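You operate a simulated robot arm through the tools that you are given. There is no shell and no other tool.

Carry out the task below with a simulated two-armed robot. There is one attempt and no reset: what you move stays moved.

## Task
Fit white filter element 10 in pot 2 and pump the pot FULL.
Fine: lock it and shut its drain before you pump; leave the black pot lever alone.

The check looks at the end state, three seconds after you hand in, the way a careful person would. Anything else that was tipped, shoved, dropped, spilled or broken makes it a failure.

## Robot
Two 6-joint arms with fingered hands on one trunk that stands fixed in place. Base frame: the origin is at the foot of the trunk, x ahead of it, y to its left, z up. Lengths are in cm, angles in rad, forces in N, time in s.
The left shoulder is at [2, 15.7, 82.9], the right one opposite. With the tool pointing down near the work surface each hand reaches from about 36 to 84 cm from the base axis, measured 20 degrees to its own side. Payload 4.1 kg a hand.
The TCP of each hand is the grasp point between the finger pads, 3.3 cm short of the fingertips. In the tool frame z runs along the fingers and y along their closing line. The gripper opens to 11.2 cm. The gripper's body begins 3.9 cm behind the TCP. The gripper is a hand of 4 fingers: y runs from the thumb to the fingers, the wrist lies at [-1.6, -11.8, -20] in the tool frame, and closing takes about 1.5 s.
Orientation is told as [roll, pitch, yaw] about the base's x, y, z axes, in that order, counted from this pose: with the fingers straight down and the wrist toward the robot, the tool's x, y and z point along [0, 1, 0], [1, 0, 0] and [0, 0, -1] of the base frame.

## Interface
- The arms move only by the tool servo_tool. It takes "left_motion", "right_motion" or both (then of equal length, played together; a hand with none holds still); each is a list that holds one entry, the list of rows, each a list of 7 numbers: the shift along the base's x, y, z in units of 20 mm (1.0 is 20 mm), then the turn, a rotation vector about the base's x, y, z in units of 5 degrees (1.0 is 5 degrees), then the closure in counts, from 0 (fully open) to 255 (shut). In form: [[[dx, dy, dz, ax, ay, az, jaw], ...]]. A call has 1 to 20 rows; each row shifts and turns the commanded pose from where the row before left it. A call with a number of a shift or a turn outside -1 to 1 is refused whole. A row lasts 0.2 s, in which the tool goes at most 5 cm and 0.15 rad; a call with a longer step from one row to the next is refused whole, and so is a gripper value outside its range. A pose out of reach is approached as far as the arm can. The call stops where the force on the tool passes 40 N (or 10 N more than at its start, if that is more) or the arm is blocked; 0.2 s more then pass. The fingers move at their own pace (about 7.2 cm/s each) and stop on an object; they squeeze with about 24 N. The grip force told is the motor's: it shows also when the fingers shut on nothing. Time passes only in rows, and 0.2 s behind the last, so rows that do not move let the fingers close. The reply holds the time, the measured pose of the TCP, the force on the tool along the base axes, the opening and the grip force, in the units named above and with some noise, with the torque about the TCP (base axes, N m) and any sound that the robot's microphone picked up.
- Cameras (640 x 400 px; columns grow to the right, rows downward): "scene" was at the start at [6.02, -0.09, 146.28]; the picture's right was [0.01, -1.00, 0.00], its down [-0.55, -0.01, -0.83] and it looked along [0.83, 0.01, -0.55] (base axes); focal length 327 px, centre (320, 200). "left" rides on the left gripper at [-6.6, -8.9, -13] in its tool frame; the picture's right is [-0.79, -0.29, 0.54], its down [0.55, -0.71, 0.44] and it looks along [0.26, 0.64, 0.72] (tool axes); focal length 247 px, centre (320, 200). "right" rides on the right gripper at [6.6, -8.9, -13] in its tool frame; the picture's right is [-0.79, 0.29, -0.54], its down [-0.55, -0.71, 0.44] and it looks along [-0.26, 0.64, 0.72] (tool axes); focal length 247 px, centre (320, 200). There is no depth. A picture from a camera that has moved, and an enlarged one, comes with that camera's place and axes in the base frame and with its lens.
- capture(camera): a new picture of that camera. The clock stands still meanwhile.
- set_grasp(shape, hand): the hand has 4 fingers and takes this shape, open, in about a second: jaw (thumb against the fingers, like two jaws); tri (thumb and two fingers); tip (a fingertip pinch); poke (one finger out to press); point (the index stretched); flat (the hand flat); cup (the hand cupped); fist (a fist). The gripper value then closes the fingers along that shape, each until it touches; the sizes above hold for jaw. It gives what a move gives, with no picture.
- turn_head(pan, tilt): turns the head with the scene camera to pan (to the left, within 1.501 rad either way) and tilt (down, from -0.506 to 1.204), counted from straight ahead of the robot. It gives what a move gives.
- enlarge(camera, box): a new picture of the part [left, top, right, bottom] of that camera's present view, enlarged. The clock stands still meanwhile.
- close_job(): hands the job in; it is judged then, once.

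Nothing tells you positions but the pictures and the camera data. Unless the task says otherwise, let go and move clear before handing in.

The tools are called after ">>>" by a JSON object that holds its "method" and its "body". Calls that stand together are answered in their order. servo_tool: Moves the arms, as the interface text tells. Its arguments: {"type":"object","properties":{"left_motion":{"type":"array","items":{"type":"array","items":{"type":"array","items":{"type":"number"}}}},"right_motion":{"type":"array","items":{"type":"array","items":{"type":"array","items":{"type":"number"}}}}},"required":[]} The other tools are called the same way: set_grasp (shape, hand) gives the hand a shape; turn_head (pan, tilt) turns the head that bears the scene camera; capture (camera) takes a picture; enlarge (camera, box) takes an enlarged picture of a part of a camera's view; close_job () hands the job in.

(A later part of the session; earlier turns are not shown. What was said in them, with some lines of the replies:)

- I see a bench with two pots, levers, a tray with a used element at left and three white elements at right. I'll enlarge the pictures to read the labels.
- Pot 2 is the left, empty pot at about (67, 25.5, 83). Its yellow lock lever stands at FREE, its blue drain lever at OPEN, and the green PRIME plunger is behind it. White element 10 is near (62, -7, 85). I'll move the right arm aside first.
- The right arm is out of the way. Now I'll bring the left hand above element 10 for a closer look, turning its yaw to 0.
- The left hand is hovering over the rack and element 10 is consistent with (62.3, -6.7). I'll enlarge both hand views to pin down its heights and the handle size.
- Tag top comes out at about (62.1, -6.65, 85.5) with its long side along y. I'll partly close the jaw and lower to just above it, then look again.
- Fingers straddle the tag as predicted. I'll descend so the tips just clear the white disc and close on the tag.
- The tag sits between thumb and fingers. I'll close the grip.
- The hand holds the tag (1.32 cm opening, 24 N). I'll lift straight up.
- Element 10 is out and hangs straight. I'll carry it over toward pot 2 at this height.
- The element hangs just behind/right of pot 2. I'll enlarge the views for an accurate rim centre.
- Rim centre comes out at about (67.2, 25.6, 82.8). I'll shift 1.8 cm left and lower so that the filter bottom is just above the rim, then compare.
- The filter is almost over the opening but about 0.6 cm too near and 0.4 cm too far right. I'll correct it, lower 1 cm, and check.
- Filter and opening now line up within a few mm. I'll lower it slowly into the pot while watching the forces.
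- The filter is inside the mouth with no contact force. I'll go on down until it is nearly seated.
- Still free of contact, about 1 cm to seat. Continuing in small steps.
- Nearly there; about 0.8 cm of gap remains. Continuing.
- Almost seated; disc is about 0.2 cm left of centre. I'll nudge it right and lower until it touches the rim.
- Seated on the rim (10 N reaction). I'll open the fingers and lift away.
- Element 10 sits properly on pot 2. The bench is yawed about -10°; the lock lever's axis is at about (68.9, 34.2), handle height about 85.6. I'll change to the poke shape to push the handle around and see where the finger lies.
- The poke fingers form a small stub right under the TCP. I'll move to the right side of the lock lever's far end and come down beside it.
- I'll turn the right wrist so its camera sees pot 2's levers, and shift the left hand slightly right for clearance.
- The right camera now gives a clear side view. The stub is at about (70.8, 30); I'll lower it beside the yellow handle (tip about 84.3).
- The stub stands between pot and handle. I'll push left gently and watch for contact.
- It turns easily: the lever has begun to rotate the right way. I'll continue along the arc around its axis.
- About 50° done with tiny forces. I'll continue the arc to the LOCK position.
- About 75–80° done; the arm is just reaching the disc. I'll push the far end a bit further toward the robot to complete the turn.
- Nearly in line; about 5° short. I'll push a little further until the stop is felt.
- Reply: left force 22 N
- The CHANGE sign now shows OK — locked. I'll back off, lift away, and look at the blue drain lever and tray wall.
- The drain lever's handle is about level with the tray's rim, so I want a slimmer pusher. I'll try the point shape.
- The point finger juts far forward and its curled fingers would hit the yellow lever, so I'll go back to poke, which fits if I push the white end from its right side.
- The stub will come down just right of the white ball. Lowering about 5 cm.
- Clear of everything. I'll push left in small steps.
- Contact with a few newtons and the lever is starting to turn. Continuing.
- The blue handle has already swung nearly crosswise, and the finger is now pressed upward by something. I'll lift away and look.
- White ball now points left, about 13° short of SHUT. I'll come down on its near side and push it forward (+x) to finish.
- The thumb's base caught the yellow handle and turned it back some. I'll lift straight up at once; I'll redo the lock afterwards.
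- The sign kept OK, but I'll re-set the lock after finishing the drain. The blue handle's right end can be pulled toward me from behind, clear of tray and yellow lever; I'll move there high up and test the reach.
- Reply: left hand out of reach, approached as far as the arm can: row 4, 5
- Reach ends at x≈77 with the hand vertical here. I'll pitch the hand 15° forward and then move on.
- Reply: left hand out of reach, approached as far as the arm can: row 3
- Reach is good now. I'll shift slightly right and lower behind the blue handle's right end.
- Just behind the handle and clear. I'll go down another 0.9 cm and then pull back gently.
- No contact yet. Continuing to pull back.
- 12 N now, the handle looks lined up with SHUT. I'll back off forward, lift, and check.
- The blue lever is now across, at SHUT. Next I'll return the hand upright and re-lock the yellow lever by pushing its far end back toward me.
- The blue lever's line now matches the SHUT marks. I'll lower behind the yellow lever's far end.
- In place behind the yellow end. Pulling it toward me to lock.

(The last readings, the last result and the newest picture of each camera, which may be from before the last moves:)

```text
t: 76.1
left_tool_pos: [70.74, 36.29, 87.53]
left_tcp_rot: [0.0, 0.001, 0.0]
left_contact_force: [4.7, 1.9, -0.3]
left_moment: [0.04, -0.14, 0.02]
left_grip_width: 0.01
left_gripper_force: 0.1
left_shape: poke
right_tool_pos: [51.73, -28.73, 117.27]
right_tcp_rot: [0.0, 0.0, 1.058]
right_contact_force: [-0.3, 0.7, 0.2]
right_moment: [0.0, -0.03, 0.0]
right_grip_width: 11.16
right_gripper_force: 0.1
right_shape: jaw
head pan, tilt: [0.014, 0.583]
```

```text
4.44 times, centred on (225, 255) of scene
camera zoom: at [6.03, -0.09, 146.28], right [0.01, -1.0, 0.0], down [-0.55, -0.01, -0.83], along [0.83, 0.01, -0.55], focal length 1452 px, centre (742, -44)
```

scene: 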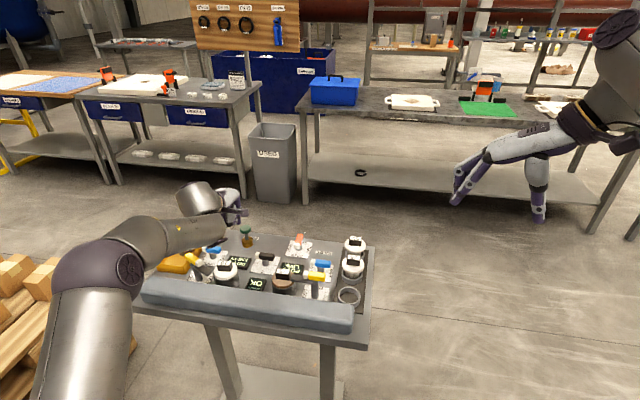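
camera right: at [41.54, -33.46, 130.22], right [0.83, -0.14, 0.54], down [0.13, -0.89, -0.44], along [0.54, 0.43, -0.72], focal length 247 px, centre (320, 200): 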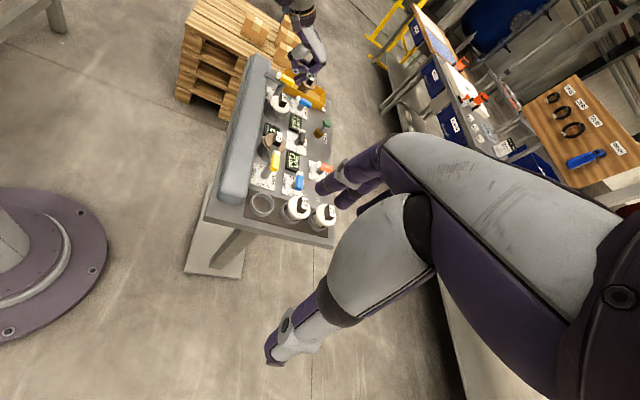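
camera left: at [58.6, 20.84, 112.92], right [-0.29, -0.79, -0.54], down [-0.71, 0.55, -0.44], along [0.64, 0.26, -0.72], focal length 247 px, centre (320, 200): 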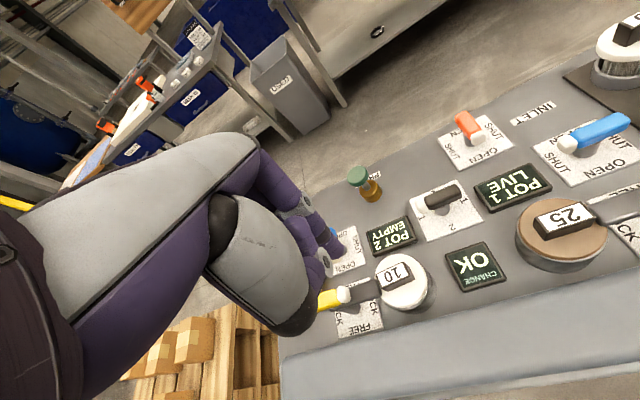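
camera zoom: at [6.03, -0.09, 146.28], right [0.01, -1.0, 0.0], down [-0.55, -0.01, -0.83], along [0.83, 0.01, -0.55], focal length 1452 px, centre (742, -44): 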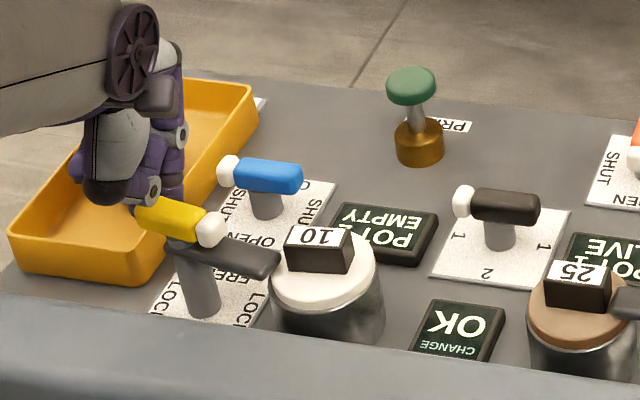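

A few degrees remain, as before. I'll push to the stop again.

>>> {"method": "servo_tool", "body": {"left_motion": [[[-0.1, 0.02, 0, 0, 0, 0, 0], [-0.1, 0, 0, 0, 0, 0, 0], [-0.08, 0, 0, 0, 0, 0, 0], [-0.06, 0, 0, 0, 0, 0, 0], [0, 0, 0, 0, 0, 0, 0]]]}}

>>> {"method": "enlarge", "body": {"camera": "scene", "box": [180, 210, 270, 300]}}

```text
t: 77.3
left_tool_pos: [70.13, 36.46, 87.61]
left_tcp_rot: [0.0, -0.003, 0.0]
left_contact_force: [22.7, 10.0, -1.2]
left_moment: [0.26, -0.6, 0.06]
left_grip_width: 0.01
left_gripper_force: 0.0
left_shape: poke
right_tool_pos: [51.74, -28.77, 117.26]
right_tcp_rot: [0.0, 0.002, 1.059]
right_contact_force: [-0.2, 0.2, -0.5]
right_moment: [-0.04, 0.02, -0.03]
right_grip_width: 11.19
right_gripper_force: 0.1
right_shape: jaw
head pan, tilt: [0.014, 0.583]
```

```text
4.44 times, centred on (225, 255) of scene
camera zoom: at [6.1, -0.06, 146.27], right [0.01, -1.0, 0.0], down [-0.55, -0.01, -0.83], along [0.83, 0.01, -0.55], focal length 1452 px, centre (742, -44)
```

zoom: 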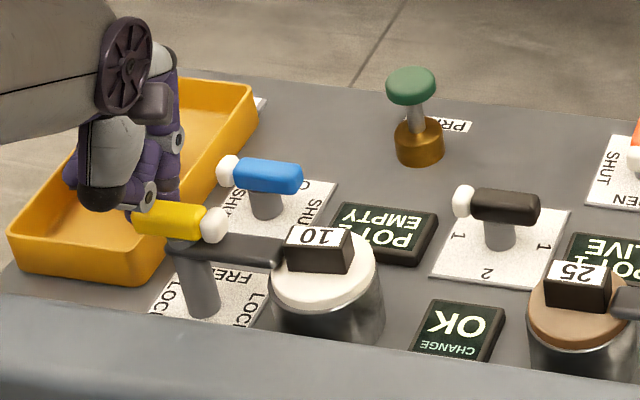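

Locked again (felt the stop). I'll back off, lift, and move above the PRIME plunger with the hand pitched forward 20°.

>>> {"method": "servo_tool", "body": {"left_motion": [[[0.25, 0.05, 0, 0, 0, 0, 0], [0.25, 0, 0, 0, 0, 0, 0], [0.2, 0, 0.4, 0, 0, 0, 0], [0, 0, 0.9, 0, 0, 0, 0], [0, 0, 1, 0, 0, 0, 0], [0, 0, 1, 0, 0, 0, 0], [0, -0.4, 1, 0, 0, 0, 0], [0, -0.9, 0.5, 0, 0, 0, 0], [0, -1, 0, 0, -0.5, 0, 0], [0.2, -1, 0, 0, -0.5, 0, 0], [0.2, -1, 0, 0, -0.5, 0, 0], [0.4, -1, 0, 0, -0.5, 0, 0], [0.5, -1, 0, 0, -0.5, 0, 0], [0.6, 0, 0, 0, -0.5, 0, 0], [0.8, 0, 0, 0, -0.5, 0, 0], [0.8, 0, -0.3, 0, -0.5, 0, 0], [0.8, 0, -0.6, 0, 0, 0, 0], [0.7, 0, -0.6, 0, 0, 0, 0], [0, 0, 0, 0, 0, 0, 0]]]}}

>>> {"method": "capture", "body": {"camera": "scene"}}

>>> {"method": "enlarge", "body": {"camera": "scene", "box": [180, 200, 280, 290]}}

>>> {"method": "enlarge", "body": {"camera": "right", "box": [270, 50, 370, 140]}}

```text
t: 81.3
left_tool_pos: [81.5, 23.96, 94.06]
left_tcp_rot: [-0.001, -0.349, 0.002]
left_contact_force: [0.6, -1.1, 0.6]
left_moment: [-0.01, -0.01, -0.02]
left_grip_width: 0.01
left_gripper_force: 0.1
left_shape: poke
right_tool_pos: [51.74, -28.89, 117.25]
right_tcp_rot: [0.0, 0.0, 1.058]
right_contact_force: [0.5, 0.0, -0.2]
right_moment: [0.01, 0.02, 0.01]
right_grip_width: 11.16
right_gripper_force: 0.1
right_shape: jaw
head pan, tilt: [0.014, 0.583]
```

```text
taken
```

scene: 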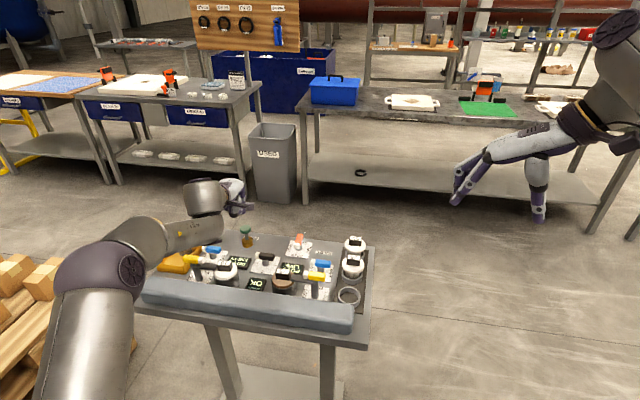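

```text
4.44 times, centred on (230, 245) of scene
camera zoom: at [6.01, -0.09, 146.28], right [0.01, -1.0, 0.0], down [-0.55, -0.01, -0.83], along [0.83, 0.01, -0.55], focal length 1452 px, centre (720, 0)
```

zoom: 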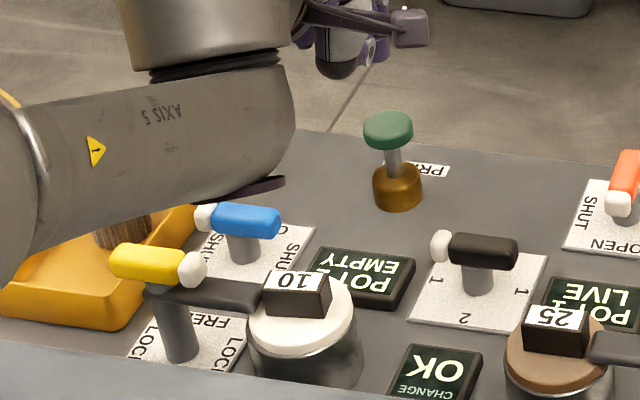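

```text
4.44 times, centred on (320, 95) of right
camera zoom: at [41.55, -33.45, 130.22], right [0.83, -0.14, 0.54], down [0.13, -0.89, -0.44], along [0.54, 0.43, -0.72], focal length 1098 px, centre (320, 667)
```

zoom: 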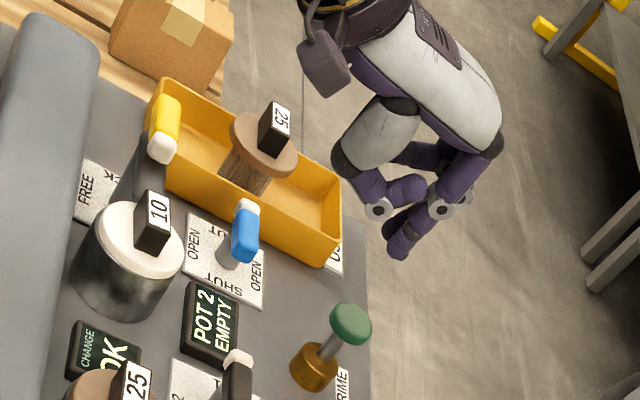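

Fingertips are predicted well; the knob top is at about (84.1, 24.0, 84). I'll move 1.1 cm forward and descend to just above it.

>>> {"method": "servo_tool", "body": {"left_motion": [[[0.3, -0.1, -0.3, 0, 0, 0, 0], [0.25, 0, -0.6, 0, 0, 0, 0], [0, 0, -0.7, 0, 0, 0, 0], [0, 0, -0.7, 0, 0, 0, 0], [0, 0, -0.4, 0, 0, 0, 0], [0, 0, 0, 0, 0, 0, 0]]]}}

>>> {"method": "enlarge", "body": {"camera": "scene", "box": [200, 210, 280, 270]}}

>>> {"method": "enlarge", "body": {"camera": "right", "box": [290, 70, 370, 140]}}

```text
t: 82.7
left_tool_pos: [82.61, 23.59, 88.75]
left_tcp_rot: [-0.001, -0.348, 0.0]
left_contact_force: [0.4, -0.5, 0.5]
left_moment: [0.0, 0.0, -0.03]
left_grip_width: 0.01
left_gripper_force: 0.1
left_shape: poke
right_tool_pos: [51.73, -28.83, 117.22]
right_tcp_rot: [-0.001, 0.001, 1.059]
right_contact_force: [0.2, -0.5, 0.1]
right_moment: [0.04, -0.01, -0.01]
right_grip_width: 11.15
right_gripper_force: 0.0
right_shape: jaw
head pan, tilt: [0.014, 0.583]
```

```text
6.67 times, centred on (240, 240) of scene
camera zoom: at [6.02, -0.09, 146.28], right [0.01, -1.0, 0.0], down [-0.55, -0.01, -0.83], along [0.83, 0.01, -0.55], focal length 2178 px, centre (853, -67)
```

zoom: 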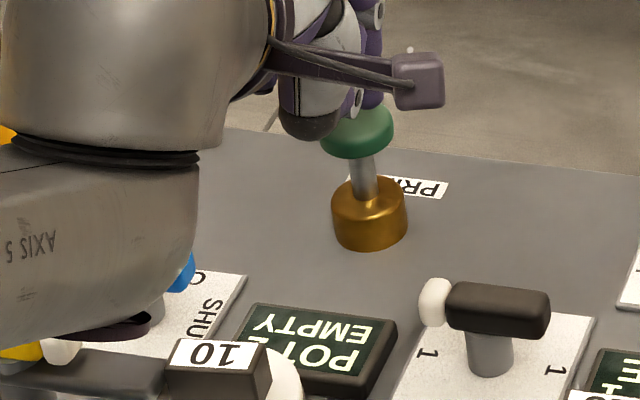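

```text
5.71 times, centred on (330, 105) of right
camera zoom: at [41.55, -33.45, 130.22], right [0.83, -0.14, 0.54], down [0.13, -0.89, -0.44], along [0.54, 0.43, -0.72], focal length 1411 px, centre (263, 743)
```

zoom: 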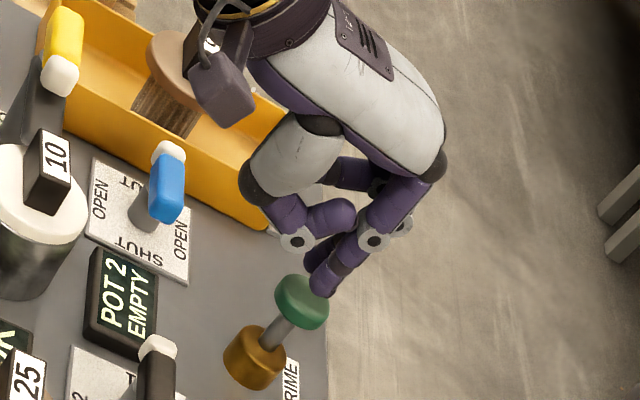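

The fingertips are right above the knob. I'll press down in small steps.

>>> {"method": "servo_tool", "body": {"left_motion": [[[0, 0.1, -0.2, 0, 0, 0, 0], [0, 0, -0.2, 0, 0, 0, 0], [0, 0, -0.2, 0, 0, 0, 0], [0, 0, -0.2, 0, 0, 0, 0], [0, 0, -0.2, 0, 0, 0, 0], [0, 0, -0.2, 0, 0, 0, 0], [0, 0, 0, 0, 0, 0, 0]]]}}

>>> {"method": "enlarge", "body": {"camera": "scene", "box": [200, 210, 280, 270]}}

>>> {"method": "enlarge", "body": {"camera": "right", "box": [290, 70, 370, 140]}}

```text
t: 84.3
left_tool_pos: [82.54, 23.69, 86.37]
left_tcp_rot: [-0.001, -0.349, 0.0]
left_contact_force: [0.1, 0.5, 6.4]
left_moment: [0.02, -0.1, 0.01]
left_grip_width: 0.0
left_gripper_force: 0.0
left_shape: poke
right_tool_pos: [51.67, -28.82, 117.28]
right_tcp_rot: [0.001, 0.001, 1.058]
right_contact_force: [0.1, 0.1, 0.2]
right_moment: [-0.02, -0.01, -0.04]
right_grip_width: 11.18
right_gripper_force: 0.0
right_shape: jaw
head pan, tilt: [0.014, 0.583]
```

```text
6.67 times, centred on (240, 240) of scene
camera zoom: at [6.0, -0.1, 146.28], right [0.01, -1.0, 0.0], down [-0.55, -0.01, -0.83], along [0.83, 0.01, -0.55], focal length 2178 px, centre (853, -67)
```

zoom: 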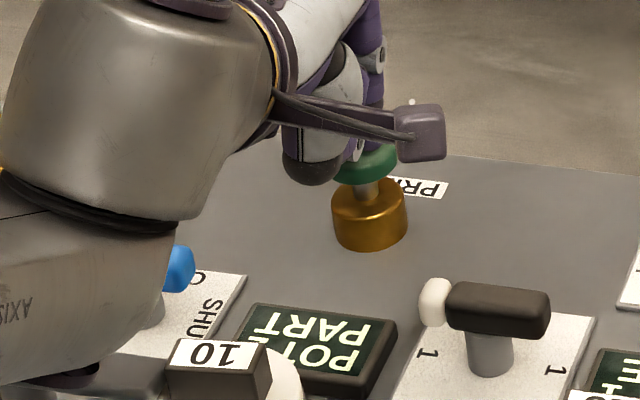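

```text
5.71 times, centred on (330, 105) of right
camera zoom: at [41.54, -33.45, 130.22], right [0.83, -0.14, 0.54], down [0.13, -0.89, -0.44], along [0.54, 0.43, -0.72], focal length 1411 px, centre (263, 743)
```

zoom: 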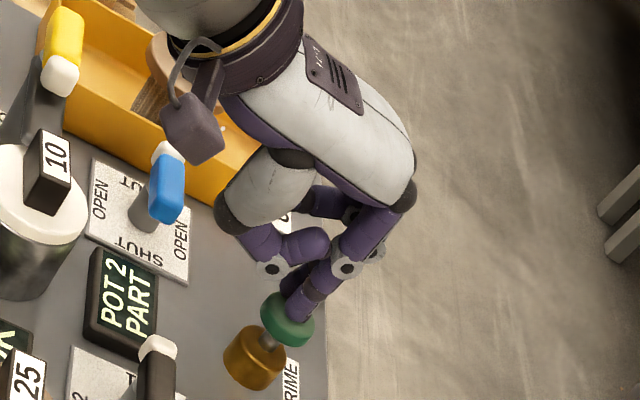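

The knob goes down and the sign now reads "POT 2 PART". I'll complete this stroke slowly.

>>> {"method": "servo_tool", "body": {"left_motion": [[[0, 0, -0.15, 0, 0, 0, 0], [0, 0, -0.15, 0, 0, 0, 0], [0, 0, 0, 0, 0, 0, 0]]]}}

>>> {"method": "enlarge", "body": {"camera": "scene", "box": [200, 210, 280, 270]}}

>>> {"method": "enlarge", "body": {"camera": "right", "box": [290, 70, 370, 140]}}

```text
t: 85.1
left_tool_pos: [82.68, 23.9, 86.09]
left_tcp_rot: [0.001, -0.353, -0.001]
left_contact_force: [-1.6, -1.0, 16.4]
left_moment: [0.1, -0.18, 0.0]
left_grip_width: 0.0
left_gripper_force: 0.0
left_shape: poke
right_tool_pos: [51.62, -28.82, 117.3]
right_tcp_rot: [0.001, 0.0, 1.059]
right_contact_force: [0.9, 0.0, -0.1]
right_moment: [-0.02, 0.04, -0.02]
right_grip_width: 11.15
right_gripper_force: 0.1
right_shape: jaw
head pan, tilt: [0.014, 0.583]
```

```text
6.67 times, centred on (240, 240) of scene
camera zoom: at [5.95, -0.11, 146.28], right [0.01, -1.0, 0.0], down [-0.55, -0.01, -0.84], along [0.83, 0.01, -0.55], focal length 2178 px, centre (853, -67)
```

zoom: 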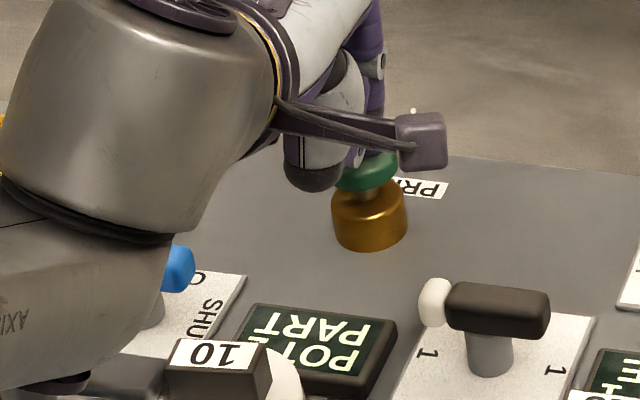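

```text
5.71 times, centred on (330, 105) of right
camera zoom: at [41.49, -33.47, 130.23], right [0.83, -0.14, 0.54], down [0.13, -0.89, -0.44], along [0.54, 0.43, -0.72], focal length 1411 px, centre (263, 743)
```

zoom: 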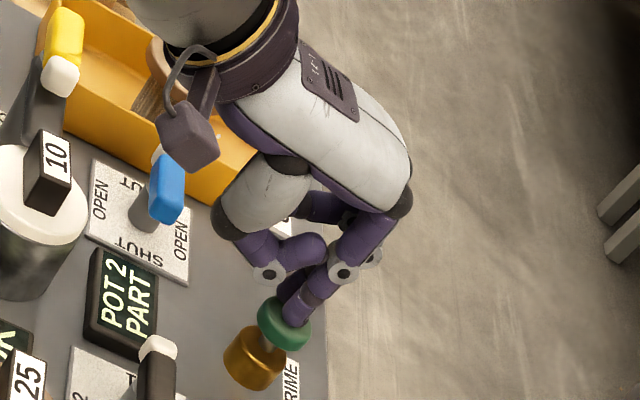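

Stroke bottomed at 16 N. I'll let the plunger rise fully and press a second stroke.

>>> {"method": "servo_tool", "body": {"left_motion": [[[0, 0, 0.3, 0, 0, 0, 0], [0, 0, 0.4, 0, 0, 0, 0], [0, 0, 0.5, 0, 0, 0, 0], [0, 0, 0.3, 0, 0, 0, 0], [0, 0, 0, 0, 0, 0, 0], [0, 0, 0, 0, 0, 0, 0]]]}}

>>> {"method": "enlarge", "body": {"camera": "right", "box": [290, 70, 370, 140]}}

```text
t: 86.5
left_tool_pos: [82.54, 23.93, 88.84]
left_tcp_rot: [0.0, -0.35, 0.0]
left_contact_force: [0.9, 0.3, -0.4]
left_moment: [-0.04, 0.01, -0.02]
left_grip_width: 0.0
left_gripper_force: 0.2
left_shape: poke
right_tool_pos: [51.69, -28.84, 117.18]
right_tcp_rot: [0.001, -0.001, 1.058]
right_contact_force: [-0.7, -0.5, -0.4]
right_moment: [0.0, 0.02, -0.03]
right_grip_width: 11.18
right_gripper_force: 0.1
right_shape: jaw
head pan, tilt: [0.014, 0.583]
```

```text
5.71 times, centred on (330, 105) of right
camera zoom: at [41.55, -33.45, 130.22], right [0.83, -0.14, 0.54], down [0.13, -0.89, -0.44], along [0.54, 0.43, -0.72], focal length 1411 px, centre (263, 743)
```

zoom: 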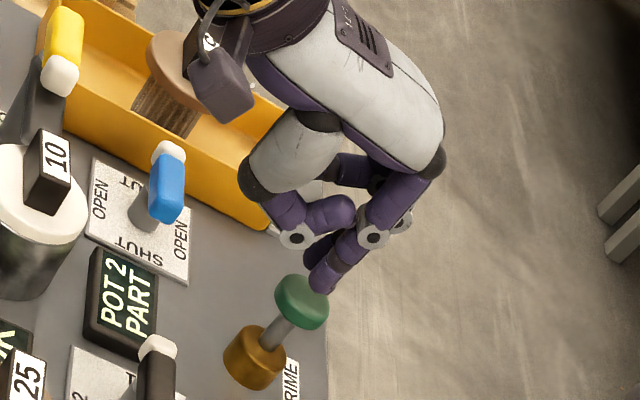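

The plunger is fully up again. Second stroke: down, up, then check the sign.

>>> {"method": "servo_tool", "body": {"left_motion": [[[0, 0, -0.3, 0, 0, 0, 0], [0, 0, -0.3, 0, 0, 0, 0], [0, 0, -0.3, 0, 0, 0, 0], [0, 0, -0.3, 0, 0, 0, 0], [0, 0, -0.15, 0, 0, 0, 0], [0, 0, 0, 0, 0, 0, 0]]]}}

>>> {"method": "enlarge", "body": {"camera": "right", "box": [290, 70, 370, 140]}}

```text
t: 87.9
left_tool_pos: [82.73, 23.93, 86.11]
left_tcp_rot: [0.001, -0.348, 0.001]
left_contact_force: [0.3, 0.2, 5.9]
left_moment: [0.0, -0.11, 0.0]
left_grip_width: 0.0
left_gripper_force: 0.1
left_shape: poke
right_tool_pos: [51.62, -28.96, 117.19]
right_tcp_rot: [0.001, 0.001, 1.057]
right_contact_force: [0.7, -0.1, 0.0]
right_moment: [-0.02, -0.01, -0.05]
right_grip_width: 11.18
right_gripper_force: 0.0
right_shape: jaw
head pan, tilt: [0.014, 0.583]
```

```text
5.71 times, centred on (330, 105) of right
camera zoom: at [41.53, -33.45, 130.22], right [0.83, -0.14, 0.54], down [0.13, -0.89, -0.44], along [0.54, 0.43, -0.72], focal length 1411 px, centre (263, 743)
```

zoom: 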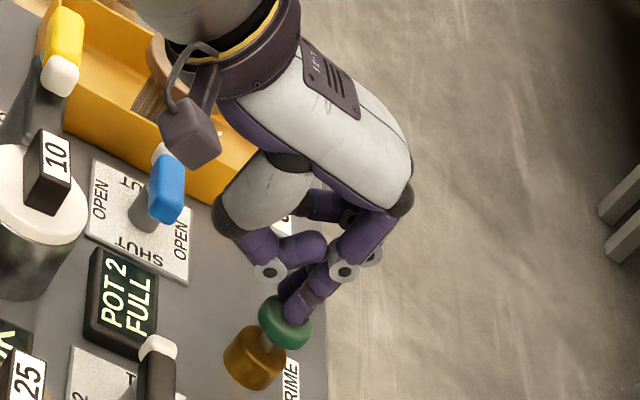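

The sign reads "POT 2 FULL". I'll stop pumping, lift off and withdraw the arm high and back.

>>> {"method": "servo_tool", "body": {"left_motion": [[[0, 0, 0.3, 0, 0, 0, 0], [0, 0, 0.5, 0, 0, 0, 0], [0, 0, 0.8, 0, 0, 0, 0], [0, 0, 0.9, 0, 0, 0, 0], [-0.3, 0, 1, 0, 0, 0, 0], [-0.6, 0, 1, 0, 0.5, 0, 0], [-0.8, 0, 1, 0, 0.5, 0, 0], [-0.8, 0, 1, 0, 0.5, 0, 0], [-0.9, 0, 1, 0, 0.5, 0, 0], [-0.9, 0.2, 0.8, 0, 0.5, 0, 0], [-0.9, 0.2, 0.6, 0, 0.5, 0, 0], [-0.9, 0.3, 0.5, 0, 0.5, 0, 0], [-0.9, 0.3, 0.3, 0, 0.5, 0, 0], [-0.9, 0.3, 0.2, 0, 0, 0, 0], [-0.9, 0.3, 0, 0, 0, 0, 0], [-0.9, 0.3, 0, 0, 0, 0, 0], [-0.9, 0.3, 0, 0, 0, 0, 0], [0, 0, 0, 0, 0, 0, 0]]]}}

>>> {"method": "capture", "body": {"camera": "scene"}}

>>> {"method": "enlarge", "body": {"camera": "scene", "box": [180, 215, 270, 300]}}

>>> {"method": "enlarge", "body": {"camera": "right", "box": [240, 50, 350, 140]}}

>>> {"method": "enlarge", "body": {"camera": "scene", "box": [250, 225, 380, 306]}}

```text
t: 91.7
left_tool_pos: [61.37, 28.22, 105.74]
left_tcp_rot: [0.0, 0.0, -0.001]
left_contact_force: [0.9, 0.1, 0.5]
left_moment: [0.0, 0.01, 0.01]
left_grip_width: 0.0
left_gripper_force: 0.0
left_shape: poke
right_tool_pos: [51.79, -28.84, 117.25]
right_tcp_rot: [-0.002, 0.002, 1.059]
right_contact_force: [0.1, 0.2, -0.3]
right_moment: [0.0, 0.01, 0.03]
right_grip_width: 11.14
right_gripper_force: 0.1
right_shape: jaw
head pan, tilt: [0.014, 0.583]
```

```text
taken
```

scene: 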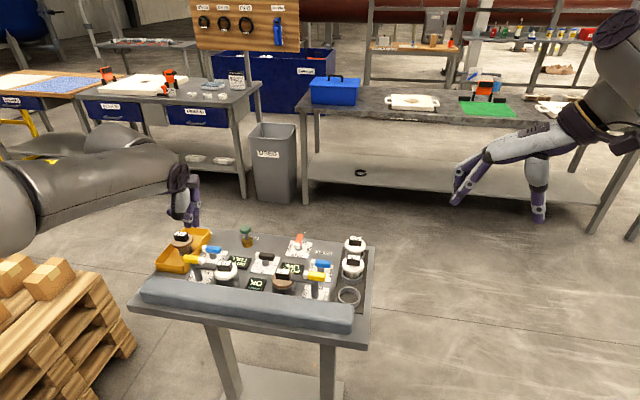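

```text
4.71 times, centred on (225, 258) of scene
camera zoom: at [6.03, -0.09, 146.28], right [0.01, -1.0, 0.0], down [-0.55, -0.01, -0.83], along [0.83, 0.01, -0.55], focal length 1537 px, centre (767, -71)
```

zoom: 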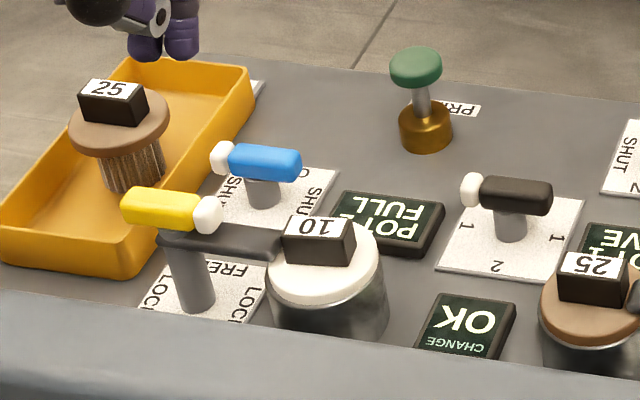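

```text
4.44 times, centred on (295, 95) of right
camera zoom: at [41.56, -33.45, 130.21], right [0.83, -0.14, 0.54], down [0.13, -0.89, -0.44], along [0.54, 0.43, -0.72], focal length 1098 px, centre (431, 667)
```

zoom: 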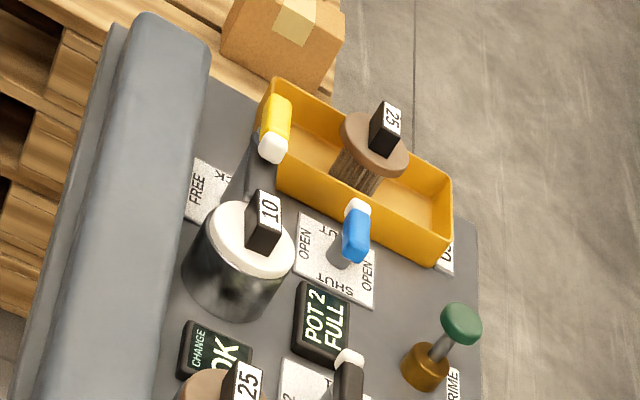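

```text
4.92 times, centred on (315, 266) of scene
camera zoom: at [6.03, -0.09, 146.28], right [0.01, -1.0, 0.0], down [-0.55, -0.01, -0.83], along [0.83, 0.01, -0.55], focal length 1608 px, centre (345, -122)
```

zoom: 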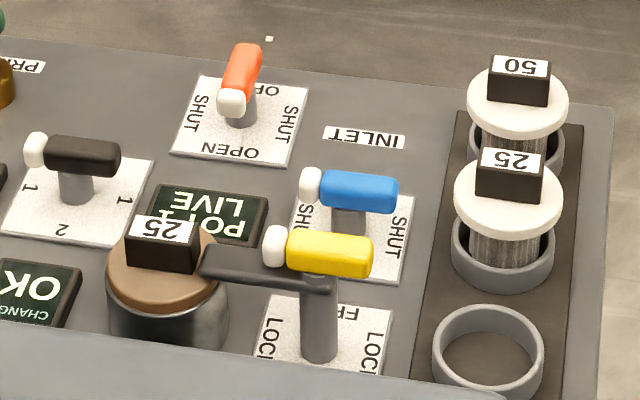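

Pot 2 shows FULL and OK, element 10 is in with the lock arm over it and the drain at SHUT. The black pot lever and everything else are unchanged. I'll draw the hand back a little more and take a last look.

>>> {"method": "servo_tool", "body": {"left_motion": [[[-0.8, 0, 0.4, 0, 0, 0, 0], [-0.8, 0, 0.4, 0, 0, 0, 0], [-0.8, 0, 0.4, 0, 0, 0, 0], [-0.8, 0, 0.4, 0, 0, 0, 0], [-0.8, 0, 0.4, 0, 0, 0, 0], [0, 0, 0, 0, 0, 0, 0], [0, 0, 0, 0, 0, 0, 0], [0, 0, 0, 0, 0, 0, 0]]]}}

>>> {"method": "enlarge", "body": {"camera": "scene", "box": [140, 210, 380, 340]}}

```text
t: 93.5
left_tool_pos: [53.37, 28.34, 109.83]
left_tcp_rot: [0.0, 0.0, 0.0]
left_contact_force: [-0.3, 0.4, -0.6]
left_moment: [-0.02, -0.02, 0.04]
left_grip_width: 0.0
left_gripper_force: 0.0
left_shape: poke
right_tool_pos: [51.67, -28.86, 117.24]
right_tcp_rot: [0.0, -0.001, 1.059]
right_contact_force: [0.0, -0.4, -0.2]
right_moment: [0.05, -0.02, -0.01]
right_grip_width: 11.17
right_gripper_force: 0.1
right_shape: jaw
head pan, tilt: [0.014, 0.583]
```

```text
2.67 times, centred on (260, 275) of scene
camera zoom: at [6.02, -0.09, 146.28], right [0.01, -1.0, 0.0], down [-0.55, -0.01, -0.83], along [0.83, 0.01, -0.55], focal length 871 px, centre (480, 0)
```

zoom: 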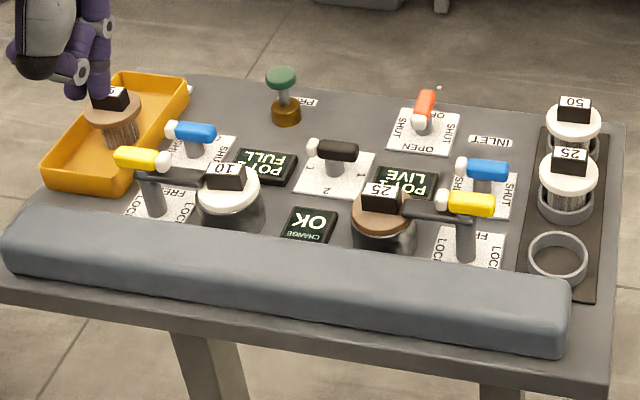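

Everything is as wanted: element 10 is fitted and locked in pot 2, the drain is shut, the sign reads FULL, and nothing else was disturbed. Handing in.

>>> {"method": "close_job", "body": {}}

```text
The job is handed in.
```

White filter element 10 is fitted and locked in pot 2, its drain is shut, and the pot is pumped full. After the last move its sign read FULL and the CHANGE sign read OK.

- **Lock slip:** While I was shutting the drain, the left hand caught the yellow lock lever and turned it part of the way back. I pushed it to its stop again before pumping, so the pot was locked and shut when I pumped.
- **Pumping:** It took two strokes. The sign went from EMPTY to PART to FULL, and I stopped there.
- **Left alone:** I did not touch the black pot lever. The last pictures show it still at 1, with pot 1, the inlet, the tray and the other elements as they were.

Both hands are clear of the bench. The job is handed in, but no verdict came back.
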